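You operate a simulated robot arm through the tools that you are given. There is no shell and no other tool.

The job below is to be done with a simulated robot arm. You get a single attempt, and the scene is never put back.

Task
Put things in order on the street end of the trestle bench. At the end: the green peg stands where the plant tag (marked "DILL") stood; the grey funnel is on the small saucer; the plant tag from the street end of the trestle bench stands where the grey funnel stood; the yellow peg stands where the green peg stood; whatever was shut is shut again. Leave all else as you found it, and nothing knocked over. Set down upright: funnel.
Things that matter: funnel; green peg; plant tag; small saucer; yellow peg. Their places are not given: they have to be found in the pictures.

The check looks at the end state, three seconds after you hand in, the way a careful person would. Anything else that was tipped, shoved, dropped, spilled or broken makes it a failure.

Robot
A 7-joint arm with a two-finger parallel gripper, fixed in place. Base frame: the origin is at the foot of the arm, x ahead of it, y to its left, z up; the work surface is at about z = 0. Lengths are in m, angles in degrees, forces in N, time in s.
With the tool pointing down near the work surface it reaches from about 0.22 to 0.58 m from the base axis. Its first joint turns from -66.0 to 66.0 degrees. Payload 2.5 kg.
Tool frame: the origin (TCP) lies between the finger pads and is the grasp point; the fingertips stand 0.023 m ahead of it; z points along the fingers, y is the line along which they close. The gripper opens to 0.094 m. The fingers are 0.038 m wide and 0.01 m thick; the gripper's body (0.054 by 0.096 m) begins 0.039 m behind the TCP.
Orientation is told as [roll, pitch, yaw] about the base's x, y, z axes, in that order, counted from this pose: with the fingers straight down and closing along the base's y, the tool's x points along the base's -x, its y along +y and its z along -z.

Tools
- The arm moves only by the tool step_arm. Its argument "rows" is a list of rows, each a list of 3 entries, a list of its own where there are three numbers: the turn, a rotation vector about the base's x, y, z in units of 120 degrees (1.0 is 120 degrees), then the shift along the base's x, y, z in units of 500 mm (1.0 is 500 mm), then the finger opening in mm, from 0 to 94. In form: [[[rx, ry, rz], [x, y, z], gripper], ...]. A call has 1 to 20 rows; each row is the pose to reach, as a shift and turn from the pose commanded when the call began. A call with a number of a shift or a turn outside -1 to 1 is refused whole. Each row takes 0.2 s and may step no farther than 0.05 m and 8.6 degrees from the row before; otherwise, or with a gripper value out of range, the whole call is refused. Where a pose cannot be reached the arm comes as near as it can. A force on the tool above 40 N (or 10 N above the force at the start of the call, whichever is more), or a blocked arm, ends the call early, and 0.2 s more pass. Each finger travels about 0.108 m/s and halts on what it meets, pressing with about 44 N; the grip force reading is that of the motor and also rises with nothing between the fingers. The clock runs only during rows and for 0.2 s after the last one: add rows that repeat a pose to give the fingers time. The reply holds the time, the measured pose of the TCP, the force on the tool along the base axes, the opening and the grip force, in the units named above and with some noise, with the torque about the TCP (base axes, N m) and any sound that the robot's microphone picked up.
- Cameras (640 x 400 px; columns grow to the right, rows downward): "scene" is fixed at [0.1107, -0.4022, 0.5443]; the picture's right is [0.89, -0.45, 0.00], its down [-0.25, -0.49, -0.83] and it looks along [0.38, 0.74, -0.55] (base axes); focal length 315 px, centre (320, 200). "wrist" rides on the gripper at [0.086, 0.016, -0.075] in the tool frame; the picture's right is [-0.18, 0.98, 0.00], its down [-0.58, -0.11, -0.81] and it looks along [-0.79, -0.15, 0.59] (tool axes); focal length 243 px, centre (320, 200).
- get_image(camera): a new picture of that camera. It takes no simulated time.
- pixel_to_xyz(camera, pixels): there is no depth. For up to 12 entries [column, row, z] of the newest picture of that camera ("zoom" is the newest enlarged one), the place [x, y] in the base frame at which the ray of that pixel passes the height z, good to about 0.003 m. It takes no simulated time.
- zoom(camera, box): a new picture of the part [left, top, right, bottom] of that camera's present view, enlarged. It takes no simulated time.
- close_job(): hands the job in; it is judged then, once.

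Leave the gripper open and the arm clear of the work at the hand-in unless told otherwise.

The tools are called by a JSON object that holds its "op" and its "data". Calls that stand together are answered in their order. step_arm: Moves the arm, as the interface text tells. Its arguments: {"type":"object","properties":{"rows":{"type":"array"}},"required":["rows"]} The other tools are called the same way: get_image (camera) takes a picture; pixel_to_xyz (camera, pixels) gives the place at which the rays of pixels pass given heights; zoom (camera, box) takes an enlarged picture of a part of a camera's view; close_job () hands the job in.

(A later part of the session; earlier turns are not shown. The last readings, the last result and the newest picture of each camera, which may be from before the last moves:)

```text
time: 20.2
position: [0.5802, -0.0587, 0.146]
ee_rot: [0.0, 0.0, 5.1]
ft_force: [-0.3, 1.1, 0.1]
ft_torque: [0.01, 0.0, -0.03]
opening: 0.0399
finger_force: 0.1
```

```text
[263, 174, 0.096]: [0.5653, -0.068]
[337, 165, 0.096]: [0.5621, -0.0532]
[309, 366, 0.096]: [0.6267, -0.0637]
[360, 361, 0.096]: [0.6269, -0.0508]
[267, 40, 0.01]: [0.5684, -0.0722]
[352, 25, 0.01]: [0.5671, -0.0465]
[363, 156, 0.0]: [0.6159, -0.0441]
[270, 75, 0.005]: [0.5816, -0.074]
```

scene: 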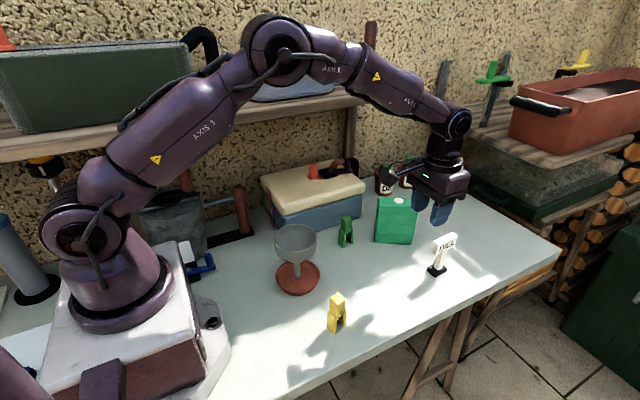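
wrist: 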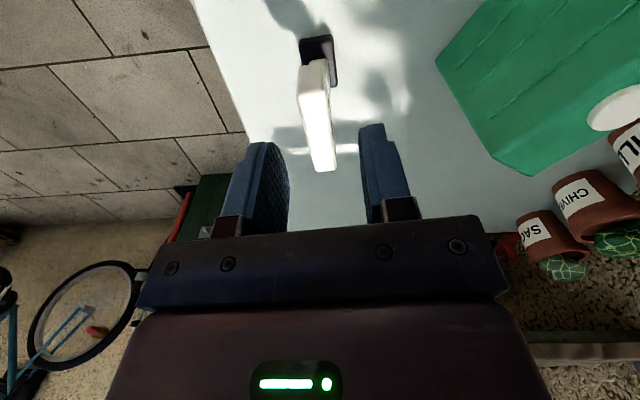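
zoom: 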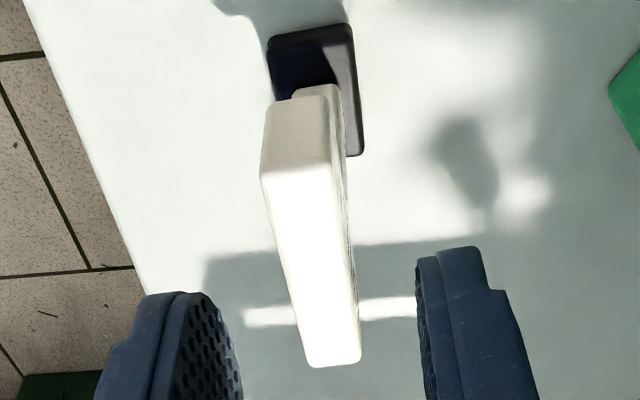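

The plate's mid-line is y≈-0.060 at x=0.58, which matches the tool. I'm lowering to z≈0.088 with the fingers straddling the plate.

{"op": "step_arm", "data": {"rows": [[[0, 0, 0], [0, 0.0005, -0.03], 40], [[0, 0, 0], [0, 0.0005, -0.06], 40], [[0, 0, 0], [0, 0.0005, -0.09], 40], [[0, 0, 0], [0, 0.0005, -0.114], 40], [[0, 0, 0], [0, 0.0005, -0.114], 40]]}}

{"op": "zoom", "data": {"camera": "wrist", "box": [240, 40, 400, 200]}}

{"op": "zoom", "data": {"camera": "scene", "box": [400, 200, 490, 290]}}

```text
time: 21.4
position: [0.5798, -0.0602, 0.0892]
ee_rot: [0.0, 0.0, 5.1]
ft_force: [0.1, -0.6, -0.1]
ft_torque: [-0.01, 0.01, 0.0]
opening: 0.0398
finger_force: 0.1
```

```text
2.50 times, centred on (320, 120) of wrist
```

zoom: 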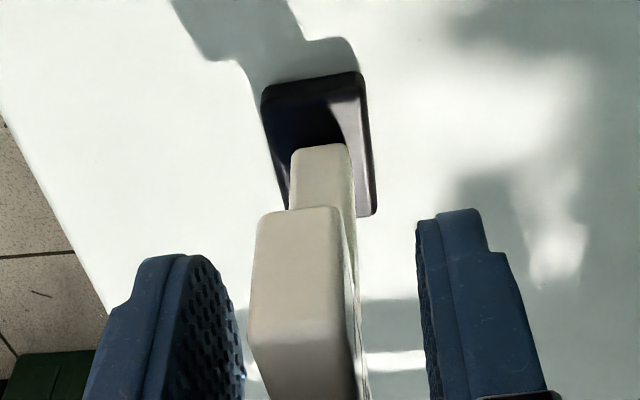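

```text
4.44 times, centred on (445, 245) of scene
```

zoom: 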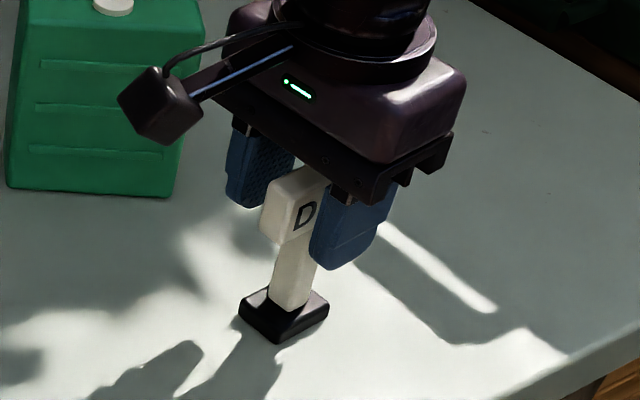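

The plate is centred between the pads. I'm closing on it gradually.

{"op": "step_arm", "data": {"rows": [[[0, 0, 0], [0, 0, 0], 30], [[0, 0, 0], [0, 0, 0], 22], [[0, 0, 0], [0, 0, 0], 18], [[0, 0, 0], [0, 0, 0], 16], [[0, 0, 0], [0, 0, 0], 14], [[0, 0, 0], [0, 0, 0], 12], [[0, 0, 0], [0, 0, 0], 8], [[0, 0, 0], [0, 0, 0], 0], [[0, 0, 0], [0, 0, 0], 0]]}}

{"op": "zoom", "data": {"camera": "wrist", "box": [240, 40, 400, 200]}}

{"op": "zoom", "data": {"camera": "scene", "box": [400, 200, 490, 290]}}

```text
time: 23.4
position: [0.5799, -0.0595, 0.0901]
ee_rot: [-0.1, 0.1, 5.1]
ft_force: [0.3, 0.1, -0.2]
ft_torque: [-0.03, 0.0, 0.01]
opening: 0.015
finger_force: 44.2
```

```text
2.50 times, centred on (320, 120) of wrist
```

zoom: 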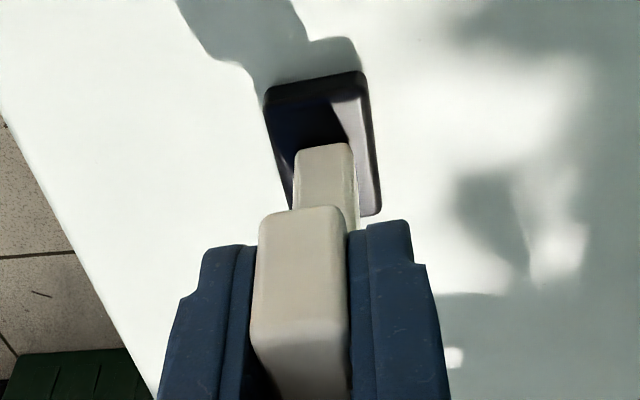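

```text
4.44 times, centred on (445, 245) of scene
```

zoom: 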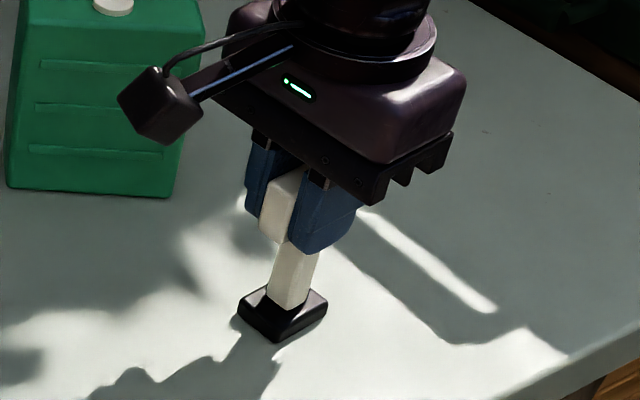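

The tag is gripped (15 mm, 44 N) and hasn't shifted. Its base centre is about 12 mm ahead of the TCP. I'm lifting and carrying it to the funnel's old spot (0.450, 0.0005), stopping 8 mm above the table.

{"op": "step_arm", "data": {"rows": [[[0, 0, 0], [0, 0, 0.02], 0], [[0, 0, 0], [0, 0, 0.06], 0], [[0, 0, 0], [0, 0, 0.1], 0], [[0, 0, 0], [-0.07, 0.03, 0.1], 0], [[0, 0, 0], [-0.14, 0.06, 0.1], 0], [[0, 0, 0], [-0.21, 0.09, 0.1], 0], [[0, 0, 0], [-0.284, 0.1215, 0.1], 0], [[0, 0, 0], [-0.284, 0.1215, 0.1], 0], [[0, 0, 0], [-0.284, 0.1215, 0.06], 0], [[0, 0, 0], [-0.284, 0.1215, 0.03], 0], [[0, 0, 0], [-0.284, 0.1215, 0.016], 0], [[0, 0, 0], [-0.284, 0.1215, 0.016], 0]]}}

{"op": "get_image", "data": {"camera": "scene"}}

{"op": "zoom", "data": {"camera": "scene", "box": [330, 210, 420, 300]}}

{"op": "get_image", "data": {"camera": "wrist"}}

```text
time: 26.0
position: [0.4384, 0.0028, 0.096]
ee_rot: [0.0, 0.0, 5.2]
ft_force: [0.7, -0.1, -1.2]
ft_torque: [-0.02, 0.01, 0.04]
opening: 0.0149
finger_force: 44.3
```

```text
taken
```

scene: 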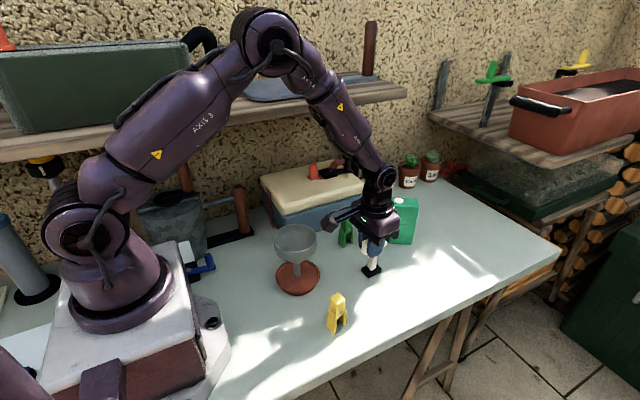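

```text
4.44 times, centred on (375, 255) of scene
```

zoom: 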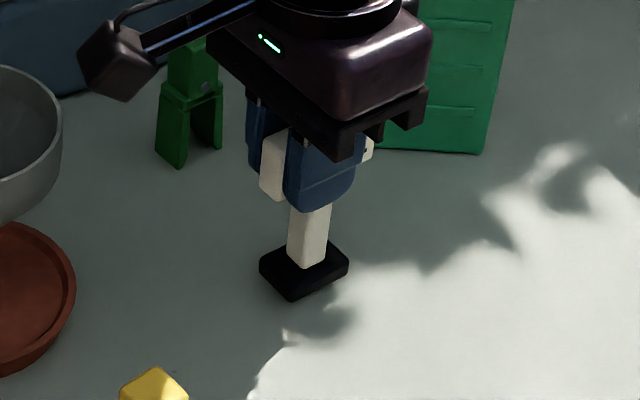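

```text
taken
```

wrist: 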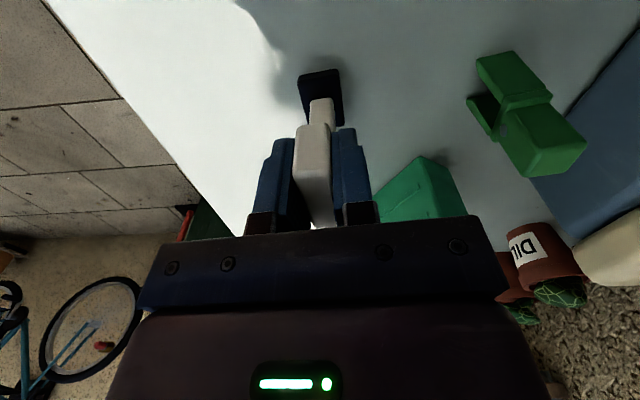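

I'll check where the tag base will land, using its lower corners (361.5,271.2), (368.7,277.5) and (381.3,270.3) at z≈0.008.

{"op": "pixel_to_xyz", "data": {"camera": "scene", "pixels": [[361.5, 271.2, 0.008], [368.7, 277.5, 0.008], [381.3, 270.3, 0.008]]}}

{"op": "zoom", "data": {"camera": "wrist", "box": [260, 50, 380, 130]}}

```text
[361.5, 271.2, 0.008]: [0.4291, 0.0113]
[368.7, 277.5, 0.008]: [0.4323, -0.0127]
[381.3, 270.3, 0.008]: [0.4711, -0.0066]
```

```text
5.00 times, centred on (320, 90) of wrist
```

zoom: 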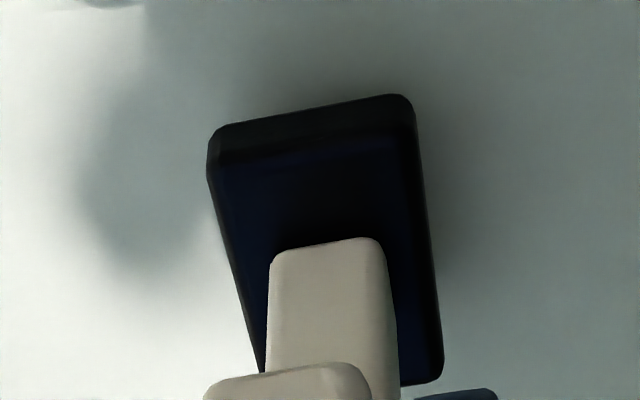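

The base centre reads ≈(0.450, 0.002), which is on target within 2 mm. I'm lowering gently to the table with a 1 mm correction in y.

{"op": "step_arm", "data": {"rows": [[[0, 0, 0], [0, -0.002, -0.006], 0], [[0, 0, 0], [0, -0.002, -0.011], 0], [[0, 0, 0], [0, -0.002, -0.014], 0], [[0, 0, 0], [0, -0.002, -0.0155], 0], [[0, 0, 0], [0, -0.002, -0.0155], 0]]}}

```text
time: 27.2
position: [0.439, 0.0, 0.0896]
ee_rot: [0.0, -0.1, 5.1]
ft_force: [-2.6, 0.6, 9.5]
ft_torque: [0.1, 0.12, 0.02]
opening: 0.0151
finger_force: 44.2
```

Contact (≈9.5 N). I'm easing up a hair, then opening slowly.

{"op": "step_arm", "data": {"rows": [[[0, 0, 0], [0, 0, 0.001], 0], [[0, 0, 0], [0, 0, 0.001], 0], [[0, 0, 0], [0, 0, 0.001], 14], [[0, 0, 0], [0, 0, 0.001], 15.5], [[0, 0, 0], [0, 0, 0.001], 17], [[0, 0, 0], [0, 0, 0.001], 20], [[0, 0, 0], [0, 0, 0.001], 26], [[0, 0, 0], [0, 0, 0.001], 34], [[0, 0, 0], [0, 0, 0.001], 34]]}}

{"op": "zoom", "data": {"camera": "scene", "box": [330, 210, 420, 300]}}

{"op": "zoom", "data": {"camera": "wrist", "box": [240, 40, 400, 200]}}

```text
time: 29.2
position: [0.4377, -0.0004, 0.0893]
ee_rot: [-0.1, 0.1, 5.2]
ft_force: [0.4, -0.1, -0.3]
ft_torque: [0.0, -0.01, -0.01]
opening: 0.0337
finger_force: 0.1
```

```text
4.44 times, centred on (375, 255) of scene
```

zoom: 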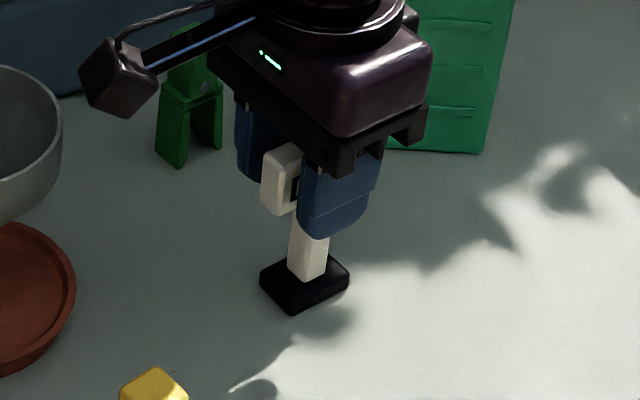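

```text
2.50 times, centred on (320, 120) of wrist
```

zoom: 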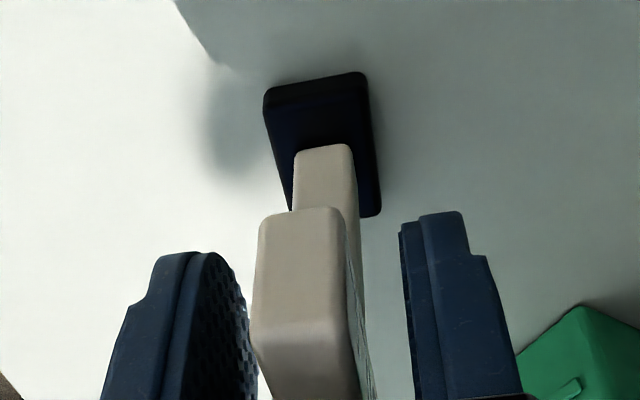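

The tag stands free at the funnel's old spot. I'm lifting straight up, then moving toward the green peg for a closer look.

{"op": "step_arm", "data": {"rows": [[[0, 0, 0], [0, 0, 0.03], 34], [[0, 0, 0], [0, 0, 0.08], 34], [[0, 0, 0], [0, 0, 0.14], 40], [[0, 0, 0], [0, 0, 0.2], 40], [[0, 0, -0.02], [-0.025, 0.075, 0.2], 40], [[0, 0, -0.0417], [-0.05, 0.15, 0.2], 40], [[0, 0, -0.0417], [-0.076, 0.231, 0.2], 40], [[0, 0, -0.0417], [-0.076, 0.231, 0.2], 40]]}}

{"op": "get_image", "data": {"camera": "scene"}}

{"op": "get_image", "data": {"camera": "wrist"}}

```text
time: 31.0
position: [0.4002, 0.1153, 0.1927]
ee_rot: [-0.1, 0.0, 0.0]
ft_force: [0.9, -0.3, 0.7]
ft_torque: [0.01, 0.01, -0.02]
opening: 0.0398
finger_force: 0.1
```

```text
taken
```

scene: 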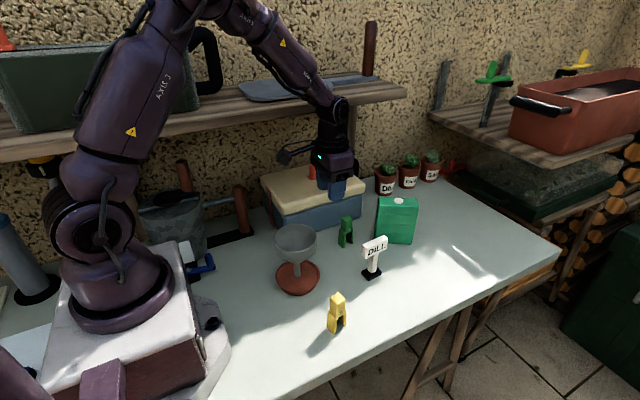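

```text
taken
```

wrist: 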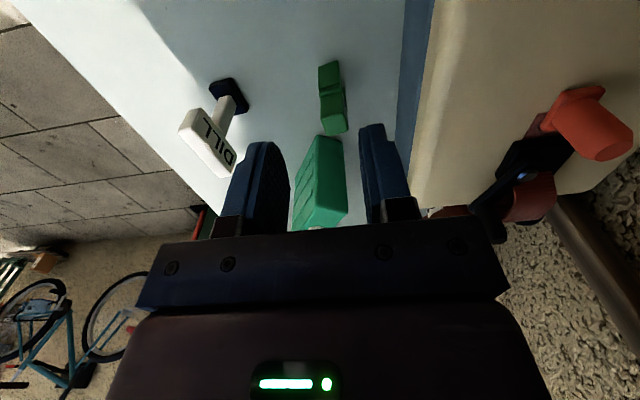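

The tag stands well. Now I'm zooming in on the green peg (wrist 333,98; scene 346,232).

{"op": "zoom", "data": {"camera": "wrist", "box": [270, 45, 400, 145]}}

{"op": "zoom", "data": {"camera": "scene", "box": [320, 205, 376, 261]}}

```text
4.00 times, centred on (335, 95) of wrist
```

zoom: 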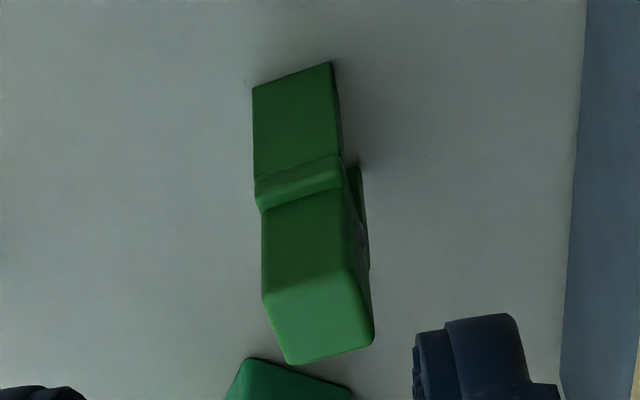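

```text
7.14 times, centred on (348, 233) of scene
```

zoom: 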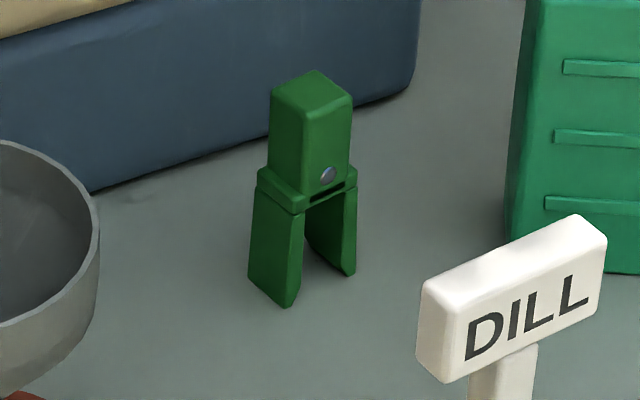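

I'll triangulate the green peg's top corners and feet.

{"op": "pixel_to_xyz", "data": {"camera": "wrist", "pixels": [[318.25, 67, 0], [338, 60.5, 0], [347.25, 112, 0], [321, 119.5, 0.055], [344, 113, 0.055], [348.5, 130.5, 0.055], [327, 136, 0.055], [321, 119.5, 0.07], [344, 113, 0.07], [348.5, 130.5, 0.07], [327, 136, 0.07]]}}

{"op": "pixel_to_xyz", "data": {"camera": "scene", "pixels": [[338.1, 243.8, 0], [343.7, 248, 0], [352.1, 243.5, 0], [353, 242.5, 0], [341, 217.9, 0.055], [347.4, 214.8, 0.055], [352.5, 218.6, 0.055], [346, 221.4, 0.055], [341, 217.9, 0.07], [347.4, 214.8, 0.07], [352.5, 218.6, 0.07], [346, 221.4, 0.07]]}}

```text
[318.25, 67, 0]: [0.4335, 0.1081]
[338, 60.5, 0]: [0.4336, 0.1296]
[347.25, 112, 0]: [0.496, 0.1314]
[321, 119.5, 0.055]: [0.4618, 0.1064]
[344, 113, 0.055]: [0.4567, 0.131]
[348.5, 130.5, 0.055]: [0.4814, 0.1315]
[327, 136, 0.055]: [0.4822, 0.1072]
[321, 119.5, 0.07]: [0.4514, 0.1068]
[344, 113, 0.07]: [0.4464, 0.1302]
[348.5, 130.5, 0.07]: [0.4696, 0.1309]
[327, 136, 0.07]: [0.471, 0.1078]
```

```text
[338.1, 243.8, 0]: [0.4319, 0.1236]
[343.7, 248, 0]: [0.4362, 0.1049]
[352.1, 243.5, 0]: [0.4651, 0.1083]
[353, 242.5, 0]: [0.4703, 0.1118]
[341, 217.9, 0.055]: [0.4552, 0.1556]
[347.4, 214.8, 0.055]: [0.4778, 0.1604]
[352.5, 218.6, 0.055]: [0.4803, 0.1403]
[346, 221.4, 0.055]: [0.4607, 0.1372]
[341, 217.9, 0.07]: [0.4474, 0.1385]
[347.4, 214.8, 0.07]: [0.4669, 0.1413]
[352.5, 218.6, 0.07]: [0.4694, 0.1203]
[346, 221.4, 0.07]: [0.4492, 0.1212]
```

The green peg's top is at z≈0.083, its head centre is ≈(0.450, 0.119), and the head is ~22 mm wide, with ~5° yaw. Its feet are centred at ≈(0.452, 0.118). I'm hovering with the TCP 6 mm short in x, to gain reach for the far tag spot.

{"op": "step_arm", "data": {"rows": [[[0, 0, 0.02], [0.045, 0.003, -0.03], 46], [[0, 0, 0.0417], [0.089, 0.007, -0.06], 46], [[0, 0, 0.0417], [0.089, 0.007, -0.1], 46], [[0, 0, 0.0417], [0.089, 0.007, -0.1284], 46], [[0, 0, 0.0417], [0.089, 0.007, -0.1284], 46]]}}

{"op": "zoom", "data": {"camera": "wrist", "box": [230, 40, 410, 200]}}

{"op": "zoom", "data": {"camera": "scene", "box": [300, 180, 390, 270]}}

```text
time: 32.2
position: [0.4472, 0.1189, 0.1253]
ee_rot: [0.0, 0.0, 5.1]
ft_force: [-0.3, -1.2, 0.4]
ft_torque: [0.01, 0.01, -0.01]
opening: 0.0461
finger_force: 0.1
```

```text
2.50 times, centred on (320, 120) of wrist
```

zoom: 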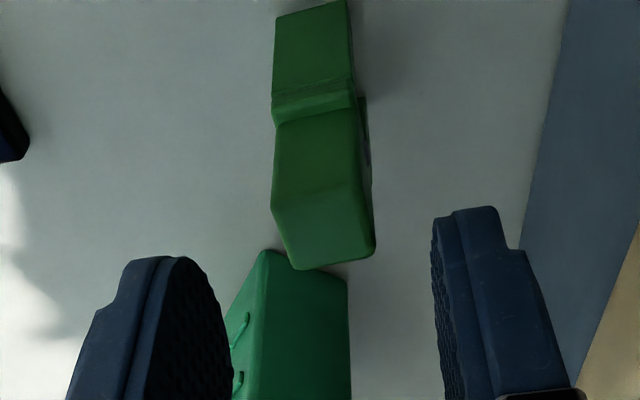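

```text
4.44 times, centred on (345, 225) of scene
```

zoom: 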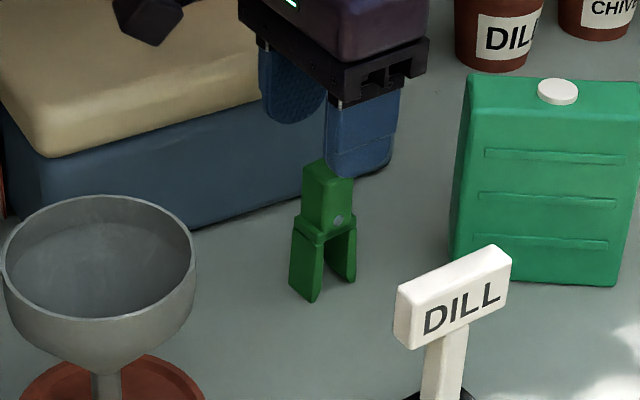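

{"op": "zoom", "data": {"camera": "wrist", "box": [260, 40, 388, 160]}}

```text
3.33 times, centred on (324, 100) of wrist
```

zoom: 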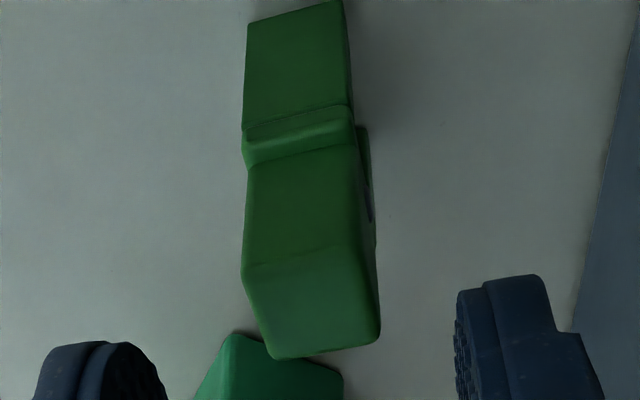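

{"op": "pixel_to_xyz", "data": {"camera": "zoom", "pixels": [[243, 273, 0.083], [363, 240, 0.083], [380, 338, 0.083], [270, 358, 0.083], [243, 160, 0.045], [353, 120, 0.045], [247, 24, 0], [345, 0, 0]]}}

```text
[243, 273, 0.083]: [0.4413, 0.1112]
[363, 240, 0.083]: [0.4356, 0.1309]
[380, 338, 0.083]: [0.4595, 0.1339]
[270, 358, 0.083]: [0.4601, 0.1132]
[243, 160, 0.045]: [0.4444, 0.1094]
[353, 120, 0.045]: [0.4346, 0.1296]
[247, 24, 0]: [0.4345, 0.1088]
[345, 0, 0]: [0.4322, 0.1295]
```

The peg centre is at y≈0.120, with yaw ~7°. I'm adjusting slightly and lowering to z=0.075 around the head.

{"op": "step_arm", "data": {"rows": [[[0, 0, 0.0167], [0, 0.003, -0.03], 46], [[0, 0, 0.0167], [0, 0.003, -0.06], 46], [[0, 0, 0.0167], [0, 0.003, -0.085], 46], [[0, 0, 0.0167], [0, 0.003, -0.1], 46], [[0, 0, 0.0167], [0, 0.003, -0.1], 46]]}}

{"op": "zoom", "data": {"camera": "wrist", "box": [230, 60, 410, 210]}}

{"op": "zoom", "data": {"camera": "scene", "box": [310, 190, 390, 260]}}

```text
time: 33.4
position: [0.4436, 0.1208, 0.0743]
ee_rot: [0.0, 0.0, 7.0]
ft_force: [0.0, 1.0, 0.7]
ft_torque: [0.02, 0.0, 0.01]
opening: 0.0461
finger_force: 0.1
```

```text
2.67 times, centred on (320, 135) of wrist
```

zoom: 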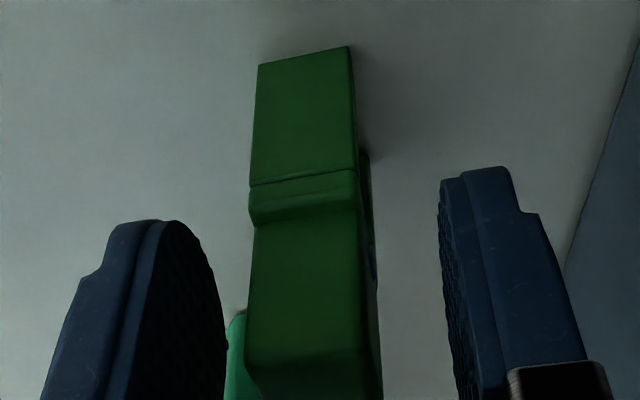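

```text
5.71 times, centred on (350, 225) of scene
```

zoom: 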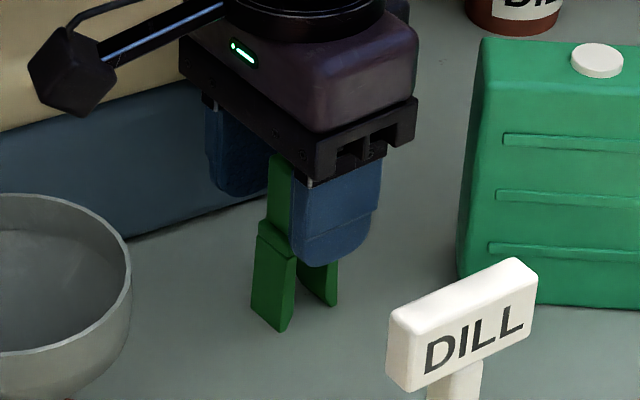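

The peg is centred between the pads. I'm closing gradually.

{"op": "step_arm", "data": {"rows": [[[0, 0, 0], [0, 0, 0], 36], [[0, 0, 0], [0, 0, 0], 29], [[0, 0, 0], [0, 0, 0], 26], [[0, 0, 0], [0, 0, 0], 24], [[0, 0, 0], [0, 0, 0], 22], [[0, 0, 0], [0, 0, 0], 20], [[0, 0, 0], [0, 0, 0], 14], [[0, 0, 0], [0, 0, 0], 0], [[0, 0, 0], [0, 0, 0], 0]]}}

{"op": "zoom", "data": {"camera": "wrist", "box": [230, 60, 410, 210]}}

{"op": "zoom", "data": {"camera": "scene", "box": [310, 190, 390, 260]}}

```text
time: 35.4
position: [0.4443, 0.1215, 0.0733]
ee_rot: [0.0, 0.0, 7.0]
ft_force: [-0.4, -0.2, -0.1]
ft_torque: [0.0, 0.0, 0.01]
opening: 0.0207
finger_force: 44.0
```

```text
2.67 times, centred on (320, 135) of wrist
```

zoom: 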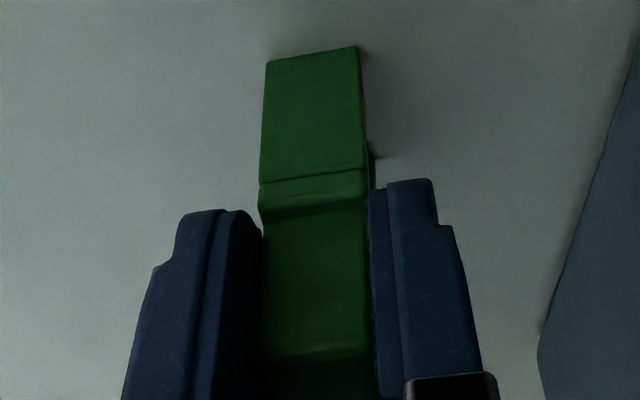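

```text
5.71 times, centred on (350, 225) of scene
```

zoom: 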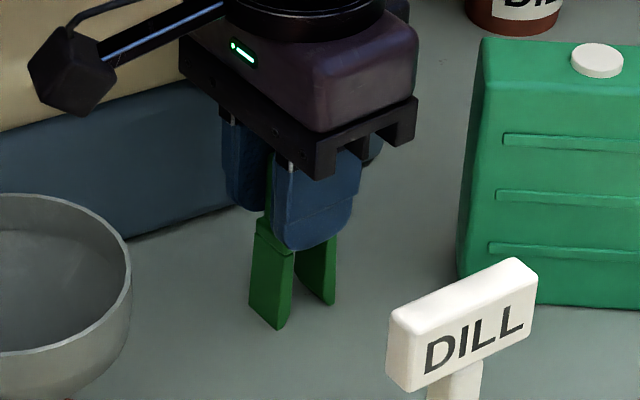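

The green peg is gripped (20.7 mm, 44 N). I'm lifting high and carrying it over to the old tag spot, with the TCP target at (0.585,-0.060), stopping with its feet ~50 mm above the table.

{"op": "step_arm", "data": {"rows": [[[0, 0, 0], [0, 0, 0.03], 0], [[0, 0, 0], [0, 0, 0.1], 0], [[0, 0, 0], [0, 0, 0.18], 0], [[0, 0, 0], [0, 0, 0.26], 0], [[0, 0, 0], [0, 0, 0.29], 0], [[0, 0, 0], [0.047, -0.06, 0.29], 0], [[0, 0, 0], [0.094, -0.12, 0.29], 0], [[0, 0, 0], [0.141, -0.18, 0.29], 0], [[0, 0, 0], [0.188, -0.24, 0.29], 0], [[0, 0, 0], [0.235, -0.3, 0.27], 0], [[0, 0, 0], [0.281, -0.36, 0.25], 0], [[0, 0, 0], [0.281, -0.36, 0.2], 0], [[0, 0, 0], [0.281, -0.36, 0.15], 0], [[0, 0, 0], [0.281, -0.36, 0.1], 0], [[0, 0, 0], [0.281, -0.36, 0.1], 0]]}}

{"op": "get_image", "data": {"camera": "scene"}}

{"op": "get_image", "data": {"camera": "wrist"}}

```text
time: 38.6
position: [0.5837, -0.0585, 0.1247]
ee_rot: [0.0, 0.0, 7.2]
ft_force: [0.8, 0.6, 0.0]
ft_torque: [-0.02, 0.01, 0.01]
opening: 0.0212
finger_force: 43.7
```

```text
taken
```

scene: 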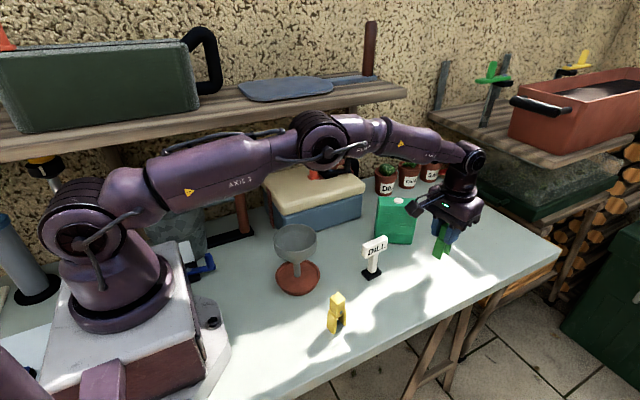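

```text
taken
```

wrist: 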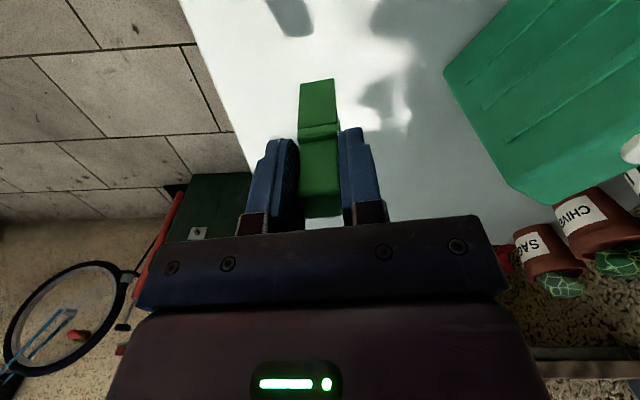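

It reached. The peg hangs upright above the old tag spot. I'm lowering until the feet are ~6 mm above the table.

{"op": "step_arm", "data": {"rows": [[[0, 0, 0], [0, 0, -0.03], 0], [[0, 0, 0], [0, 0, -0.06], 0], [[0, 0, 0], [0, 0, -0.088], 0], [[0, 0, 0], [0, 0, -0.088], 0]]}}

{"op": "zoom", "data": {"camera": "scene", "box": [400, 200, 490, 290]}}

{"op": "zoom", "data": {"camera": "wrist", "box": [240, 40, 400, 200]}}

```text
time: 39.6
position: [0.5863, -0.0598, 0.0813]
ee_rot: [0.0, 0.0, 7.1]
ft_force: [-0.4, -0.4, -0.4]
ft_torque: [-0.05, -0.01, 0.01]
opening: 0.0209
finger_force: 43.8
```

```text
4.44 times, centred on (445, 245) of scene
```

zoom: 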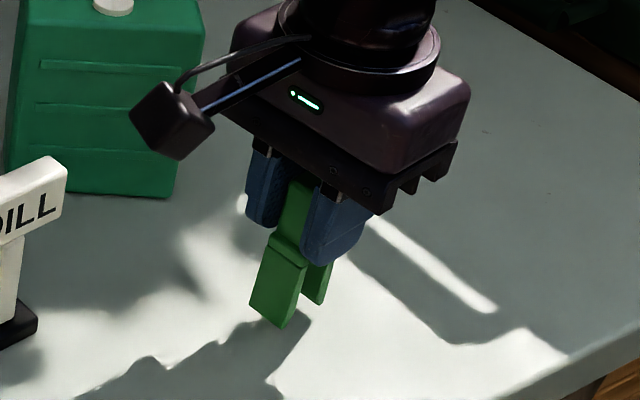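

```text
2.50 times, centred on (320, 120) of wrist
```

zoom: 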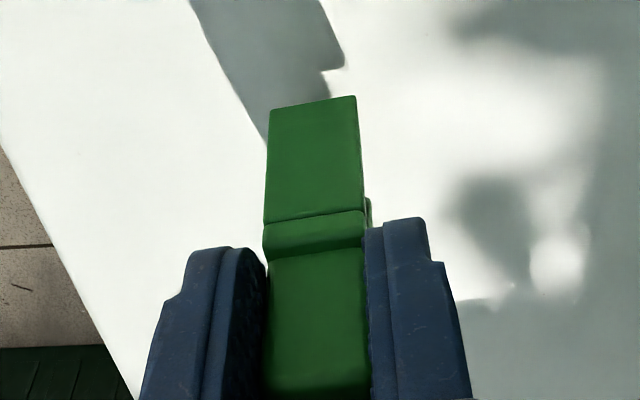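

I'll check the foot corners against the old tag base.

{"op": "pixel_to_xyz", "data": {"camera": "scene", "pixels": [[429.0, 268.6, 0.006], [436.2, 274.0, 0.006], [445, 268.4, 0.006]]}}

```text
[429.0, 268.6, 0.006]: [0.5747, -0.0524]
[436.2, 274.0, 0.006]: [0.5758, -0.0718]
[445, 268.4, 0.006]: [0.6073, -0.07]
```

The peg's foot centre is ≈(0.593,-0.0615), right on the old tag spot. I'm lowering gently to touch.

{"op": "step_arm", "data": {"rows": [[[0, 0, 0], [0, 0, -0.006], 0], [[0, 0, 0], [0, 0, -0.0095], 0], [[0, 0, 0], [0, 0, -0.0115], 0], [[0, 0, 0], [0, 0, -0.0115], 0]]}}

```text
time: 40.6
position: [0.5851, -0.0591, 0.0745]
ee_rot: [0.0, 0.0, 7.2]
ft_force: [-0.2, 1.1, -0.7]
ft_torque: [-0.02, -0.01, -0.02]
opening: 0.0208
finger_force: 44.2
```

No contact yet (force ~0). I'm lowering in half-millimetre steps.

{"op": "step_arm", "data": {"rows": [[[0, 0, 0], [0, 0, -0.001], 0], [[0, 0, 0], [0, 0, -0.0015], 0], [[0, 0, 0], [0, 0, -0.0015], 0]]}}

```text
time: 41.4
position: [0.5844, -0.0597, 0.0739]
ee_rot: [0.0, 0.1, 7.0]
ft_force: [-1.5, -0.7, 4.1]
ft_torque: [0.0, 0.11, -0.01]
opening: 0.0213
finger_force: 43.7
```

Light contact (4 N). I'm opening slowly.

{"op": "step_arm", "data": {"rows": [[[0, 0, 0], [0, 0, 0], 20], [[0, 0, 0], [0, 0, 0], 21.5], [[0, 0, 0], [0, 0, 0], 23], [[0, 0, 0], [0, 0, 0], 26], [[0, 0, 0], [0, 0, 0], 32], [[0, 0, 0], [0, 0, 0], 42], [[0, 0, 0], [0, 0, 0], 42]]}}

{"op": "zoom", "data": {"camera": "scene", "box": [400, 200, 490, 290]}}

{"op": "zoom", "data": {"camera": "wrist", "box": [240, 40, 400, 200]}}

```text
time: 43.0
position: [0.5842, -0.0604, 0.0729]
ee_rot: [0.0, -0.1, 7.1]
ft_force: [0.7, 0.6, 0.6]
ft_torque: [-0.03, 0.02, 0.01]
opening: 0.0419
finger_force: 0.0
```

```text
4.44 times, centred on (445, 245) of scene
```

zoom: 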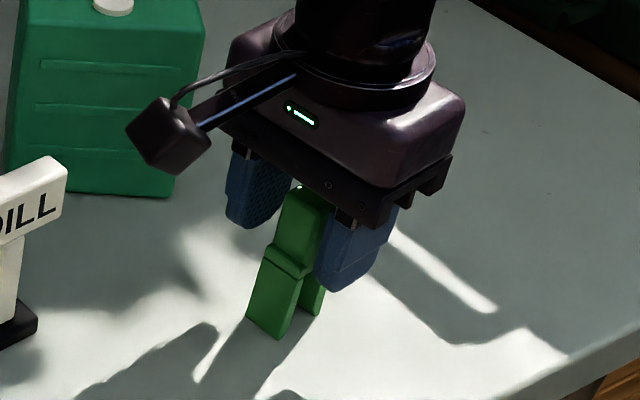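

```text
2.50 times, centred on (320, 120) of wrist
```

zoom: 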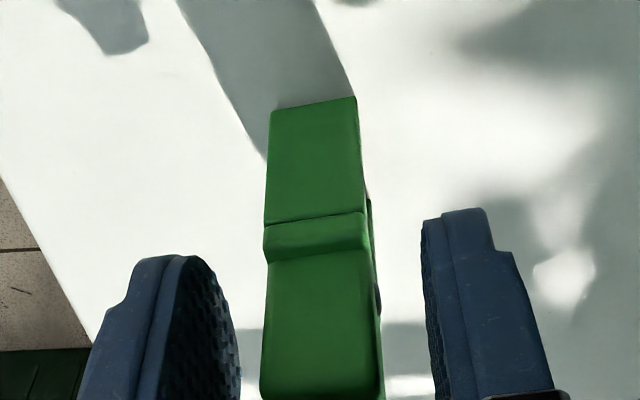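

The green peg stands free at the tag's old spot. I'm lifting straight up, then travelling back to view the yellow peg near (0.31,-0.09).

{"op": "step_arm", "data": {"rows": [[[0, 0, 0], [0, 0, 0.03], 42], [[0, 0, 0], [0, 0, 0.1], 42], [[0, 0, 0], [0, 0, 0.18], 42], [[0, 0, 0], [0, 0, 0.26], 42], [[0, 0, 0], [0, 0, 0.3], 42], [[0, 0, -0.015], [-0.08, -0.008, 0.3], 42], [[0, 0, -0.03], [-0.16, -0.016, 0.3], 42], [[0, 0, -0.045], [-0.24, -0.024, 0.3], 42], [[0, 0, -0.0583], [-0.32, -0.032, 0.3], 42], [[0, 0, -0.0583], [-0.4, -0.04, 0.3], 42], [[0, 0, -0.0583], [-0.48, -0.048, 0.29], 42], [[0, 0, -0.0583], [-0.56, -0.056, 0.27], 42], [[0, 0, -0.0583], [-0.64, -0.06, 0.25], 42], [[0, 0, -0.0583], [-0.65, -0.06, 0.25], 42]]}}

{"op": "get_image", "data": {"camera": "scene"}}

{"op": "get_image", "data": {"camera": "wrist"}}

```text
time: 46.0
position: [0.2618, -0.0889, 0.1973]
ee_rot: [-0.1, 0.0, 0.1]
ft_force: [-0.2, -0.5, 0.2]
ft_torque: [0.0, -0.02, -0.03]
opening: 0.042
finger_force: 0.1
```

```text
taken
```

scene: 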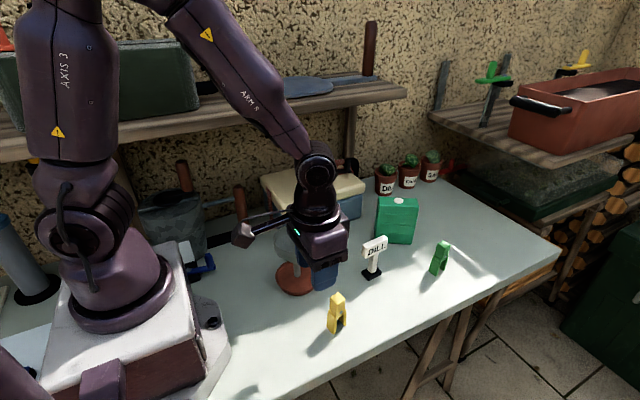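

```text
taken
```

wrist: 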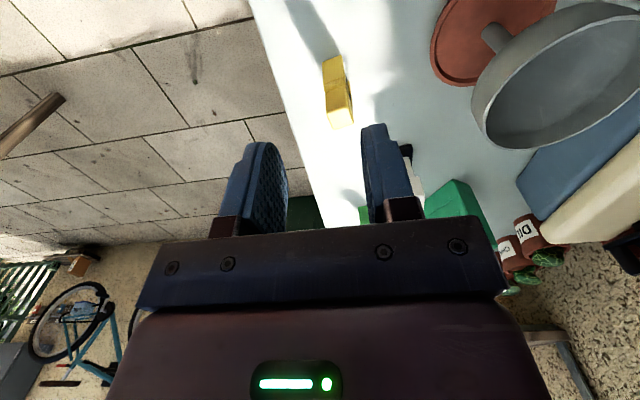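

The green peg stands at the far spot. Now I'm zooming on the yellow peg (wrist 337,92; scene 337,313).

{"op": "zoom", "data": {"camera": "wrist", "box": [275, 40, 400, 140]}}

{"op": "pixel_to_xyz", "data": {"camera": "wrist", "pixels": [[325, 60, 0], [343, 56, 0]]}}

{"op": "zoom", "data": {"camera": "scene", "box": [305, 282, 369, 346]}}

```text
4.00 times, centred on (338, 90) of wrist
```

zoom: 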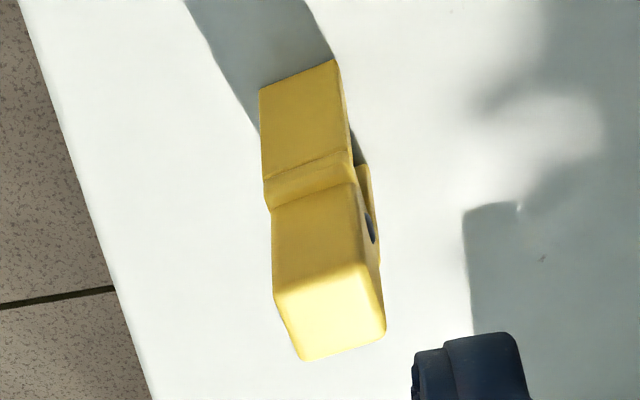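

```text
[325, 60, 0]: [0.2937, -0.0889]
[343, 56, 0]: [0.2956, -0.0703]
```

```text
6.25 times, centred on (337, 314) of scene
```

zoom: 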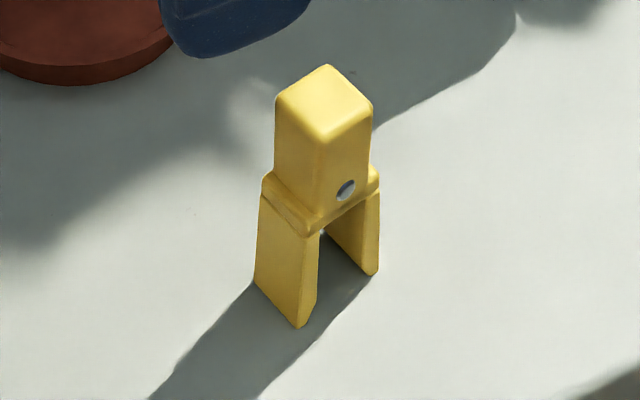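

{"op": "pixel_to_xyz", "data": {"camera": "wrist", "pixels": [[323, 62, 0], [342, 55, 0], [326.75, 114.5, 0.083], [349.75, 107, 0.083], [354.5, 122.5, 0.083], [333.75, 130, 0.083]]}}

{"op": "pixel_to_xyz", "data": {"camera": "scene", "pixels": [[326.4, 327.1, 0], [333.8, 334.3, 0], [345.8, 326, 0], [346.6, 324.9, 0], [330, 298.5, 0.083], [338.5, 292.5, 0.083], [345.4, 300, 0.083], [338, 305.5, 0.083]]}}

```text
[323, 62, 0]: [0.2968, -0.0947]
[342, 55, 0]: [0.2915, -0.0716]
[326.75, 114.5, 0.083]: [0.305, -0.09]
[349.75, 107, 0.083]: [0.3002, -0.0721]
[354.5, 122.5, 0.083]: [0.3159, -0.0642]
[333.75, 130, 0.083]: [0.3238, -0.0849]
```

```text
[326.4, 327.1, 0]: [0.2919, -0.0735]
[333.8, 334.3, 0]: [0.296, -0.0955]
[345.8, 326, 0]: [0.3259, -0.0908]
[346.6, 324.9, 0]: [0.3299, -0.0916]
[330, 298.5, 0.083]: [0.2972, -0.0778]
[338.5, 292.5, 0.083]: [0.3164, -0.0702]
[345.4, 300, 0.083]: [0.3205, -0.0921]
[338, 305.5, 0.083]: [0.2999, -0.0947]
```

The yellow peg's centre is ≈(0.310,-0.081), with yaw ~12°, and it is the same size as the green one. I'm hovering over it at z=0.125.

{"op": "step_arm", "data": {"rows": [[[0, 0, 0.04], [0.04, 0.006, -0.03], 46], [[0, 0, 0.08], [0.08, 0.012, -0.06], 46], [[0, 0, 0.1], [0.1, 0.018, -0.1], 46], [[0, 0, 0.1], [0.1, 0.018, -0.149], 46], [[0, 0, 0.1], [0.1, 0.018, -0.149], 46]]}}

{"op": "zoom", "data": {"camera": "scene", "box": [290, 250, 390, 350]}}

{"op": "zoom", "data": {"camera": "wrist", "box": [240, 50, 400, 200]}}

```text
time: 47.2
position: [0.3105, -0.0796, 0.1234]
ee_rot: [0.1, -0.1, 12.2]
ft_force: [-0.6, 0.1, -0.1]
ft_torque: [0.0, 0.01, -0.01]
opening: 0.046
finger_force: 0.0
```

```text
4.00 times, centred on (340, 300) of scene
```

zoom: 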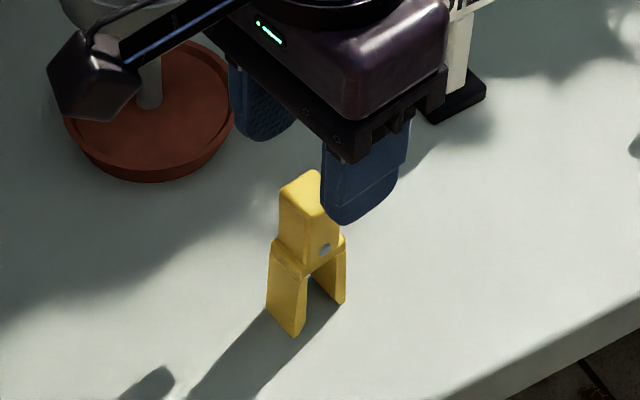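

```text
2.67 times, centred on (320, 125) of wrist
```

zoom: 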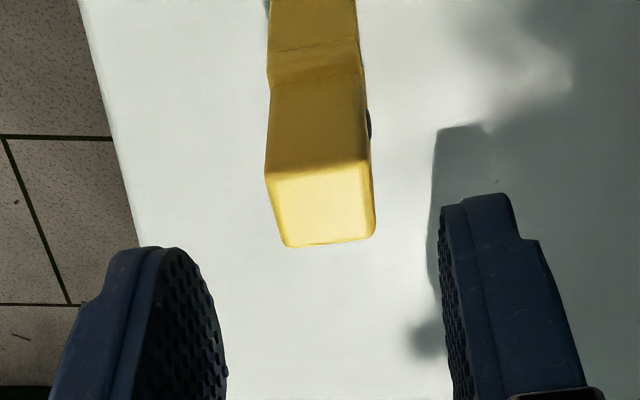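

{"op": "pixel_to_xyz", "data": {"camera": "zoom", "pixels": [[265, 176, 0.083], [367, 160, 0.083], [375, 236, 0.083], [286, 247, 0.083], [268, 85, 0.045], [363, 70, 0.045]]}}

```text
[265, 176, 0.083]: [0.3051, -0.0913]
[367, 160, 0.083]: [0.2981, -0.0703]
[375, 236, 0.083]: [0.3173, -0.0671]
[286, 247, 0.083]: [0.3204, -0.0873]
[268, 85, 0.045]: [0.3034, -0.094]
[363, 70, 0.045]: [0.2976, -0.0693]
```

The head centre is at (0.310,-0.079), with yaw ≈12–13°. I'm nudging y by +1.5 mm and lowering to z=0.075.

{"op": "step_arm", "data": {"rows": [[[0, 0, 0], [0, 0.003, -0.03], 46], [[0, 0, 0], [0, 0.003, -0.06], 46], [[0, 0, 0], [0, 0.003, -0.085], 46], [[0, 0, 0], [0, 0.003, -0.1], 46], [[0, 0, 0], [0, 0.003, -0.1], 46]]}}

{"op": "zoom", "data": {"camera": "wrist", "box": [230, 60, 410, 210]}}

{"op": "zoom", "data": {"camera": "scene", "box": [290, 250, 390, 350]}}

```text
time: 48.4
position: [0.3127, -0.0798, 0.0738]
ee_rot: [0.0, 0.0, 12.0]
ft_force: [-0.4, -0.1, -0.4]
ft_torque: [0.04, 0.04, -0.01]
opening: 0.0457
finger_force: 0.1
```

```text
2.67 times, centred on (320, 135) of wrist
```

zoom: 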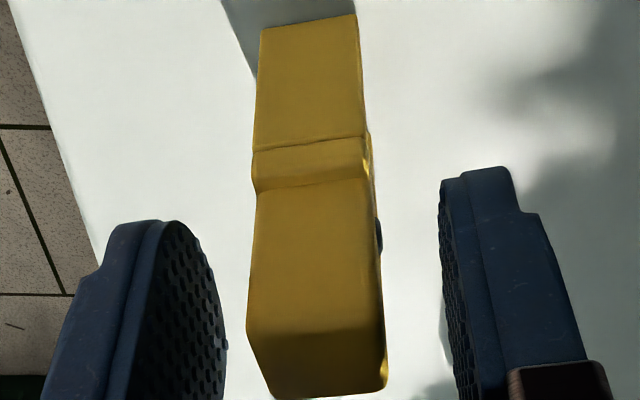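

```text
4.00 times, centred on (340, 300) of scene
```

zoom: 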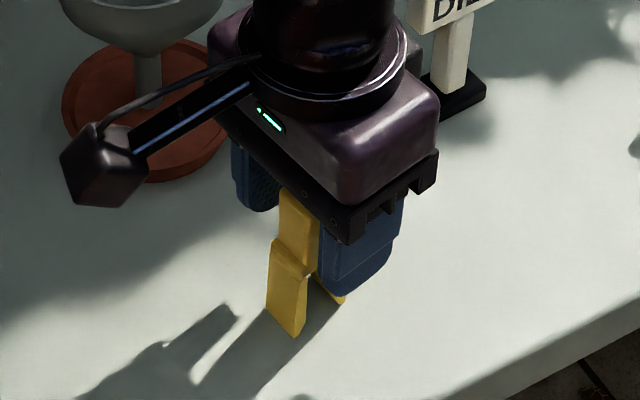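

The yellow peg is centred. I'm closing gradually.

{"op": "step_arm", "data": {"rows": [[[0, 0, 0], [0, 0, 0], 36], [[0, 0, 0], [0, 0, 0], 29], [[0, 0, 0], [0, 0, 0], 26], [[0, 0, 0], [0, 0, 0], 24], [[0, 0, 0], [0, 0, 0], 22], [[0, 0, 0], [0, 0, 0], 20], [[0, 0, 0], [0, 0, 0], 14], [[0, 0, 0], [0, 0, 0], 0], [[0, 0, 0], [0, 0, 0], 0]]}}

{"op": "zoom", "data": {"camera": "wrist", "box": [230, 60, 410, 210]}}

{"op": "zoom", "data": {"camera": "scene", "box": [290, 250, 390, 350]}}

```text
time: 50.4
position: [0.3102, -0.0795, 0.074]
ee_rot: [0.0, -0.1, 12.1]
ft_force: [-0.2, 0.1, 0.3]
ft_torque: [0.02, -0.03, 0.01]
opening: 0.021
finger_force: 43.9
```

```text
2.67 times, centred on (320, 135) of wrist
```

zoom: 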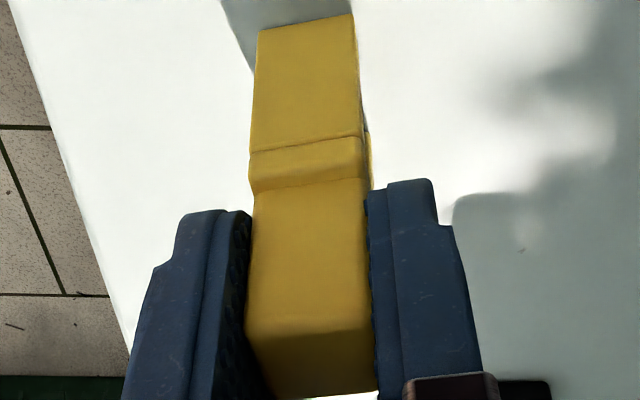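

```text
4.00 times, centred on (340, 300) of scene
```

zoom: 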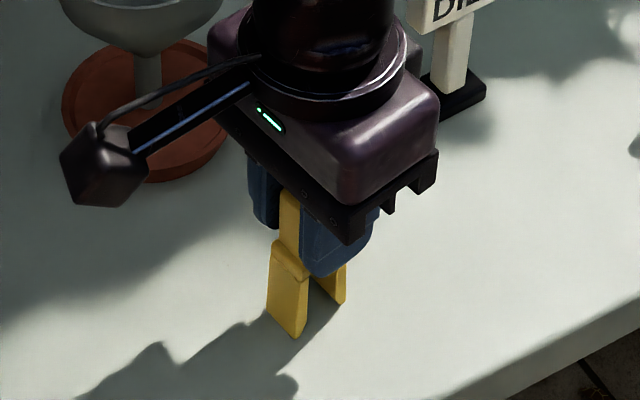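

The yellow peg is gripped. I'm lifting high and carrying it over the funnel and tag to the green peg's old spot (≈0.4515, 0.1195), stopping well above the table.

{"op": "step_arm", "data": {"rows": [[[0, 0, 0], [0, 0, 0.03], 0], [[0, 0, 0], [0, 0, 0.1], 0], [[0, 0, 0], [0, 0, 0.18], 0], [[0, 0, 0], [0, 0, 0.26], 0], [[0, 0, 0], [0, 0, 0.31], 0], [[0, 0, 0], [0.047, 0.0663, 0.31], 0], [[0, 0, 0], [0.0933, 0.1327, 0.31], 0], [[0, 0, -0.015], [0.14, 0.199, 0.31], 0], [[0, 0, -0.03], [0.1867, 0.2653, 0.31], 0], [[0, 0, -0.0417], [0.2333, 0.3317, 0.31], 0], [[0, 0, -0.0417], [0.28, 0.398, 0.31], 0], [[0, 0, -0.0417], [0.28, 0.398, 0.25], 0], [[0, 0, -0.0417], [0.28, 0.398, 0.18], 0], [[0, 0, -0.0417], [0.28, 0.398, 0.1], 0], [[0, 0, -0.0417], [0.28, 0.398, 0.1], 0]]}}

{"op": "get_image", "data": {"camera": "scene"}}

{"op": "get_image", "data": {"camera": "wrist"}}

```text
time: 53.6
position: [0.4512, 0.1203, 0.1205]
ee_rot: [0.0, 0.0, 7.0]
ft_force: [0.5, -0.7, -0.3]
ft_torque: [0.0, -0.02, -0.01]
opening: 0.0211
finger_force: 44.3
```

```text
taken
```

scene: 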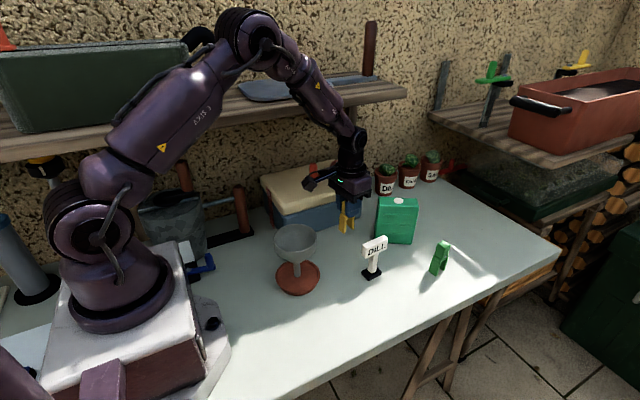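

```text
taken
```

wrist: 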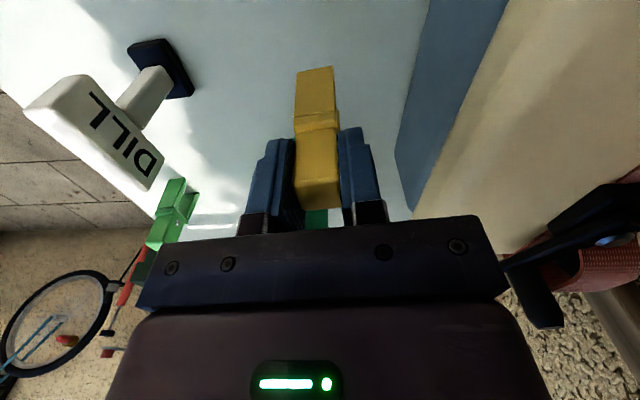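

All else is undisturbed. I'm lowering until the peg's feet are ~6 mm above the table, then checking its place.

{"op": "step_arm", "data": {"rows": [[[0, 0, 0], [0, 0, -0.03], 0], [[0, 0, 0], [0, 0, -0.06], 0], [[0, 0, 0], [0, 0, -0.088], 0], [[0, 0, 0], [0, 0, -0.088], 0]]}}

{"op": "zoom", "data": {"camera": "scene", "box": [310, 190, 390, 260]}}

{"op": "zoom", "data": {"camera": "wrist", "box": [230, 40, 410, 200]}}

```text
time: 54.6
position: [0.4519, 0.12, 0.0785]
ee_rot: [0.0, -0.1, 7.0]
ft_force: [-0.5, -0.4, -1.2]
ft_torque: [-0.02, 0.0, 0.0]
opening: 0.021
finger_force: 43.8
```

```text
5.71 times, centred on (350, 225) of scene
```

zoom: 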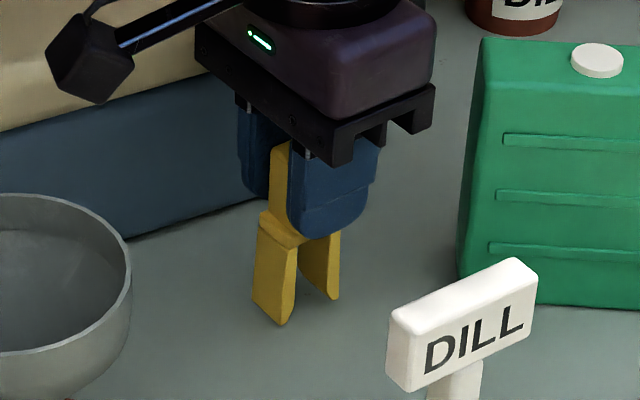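

```text
2.50 times, centred on (320, 120) of wrist
```

zoom: 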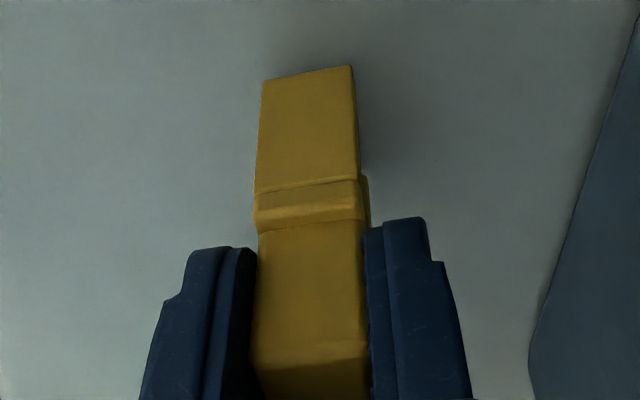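

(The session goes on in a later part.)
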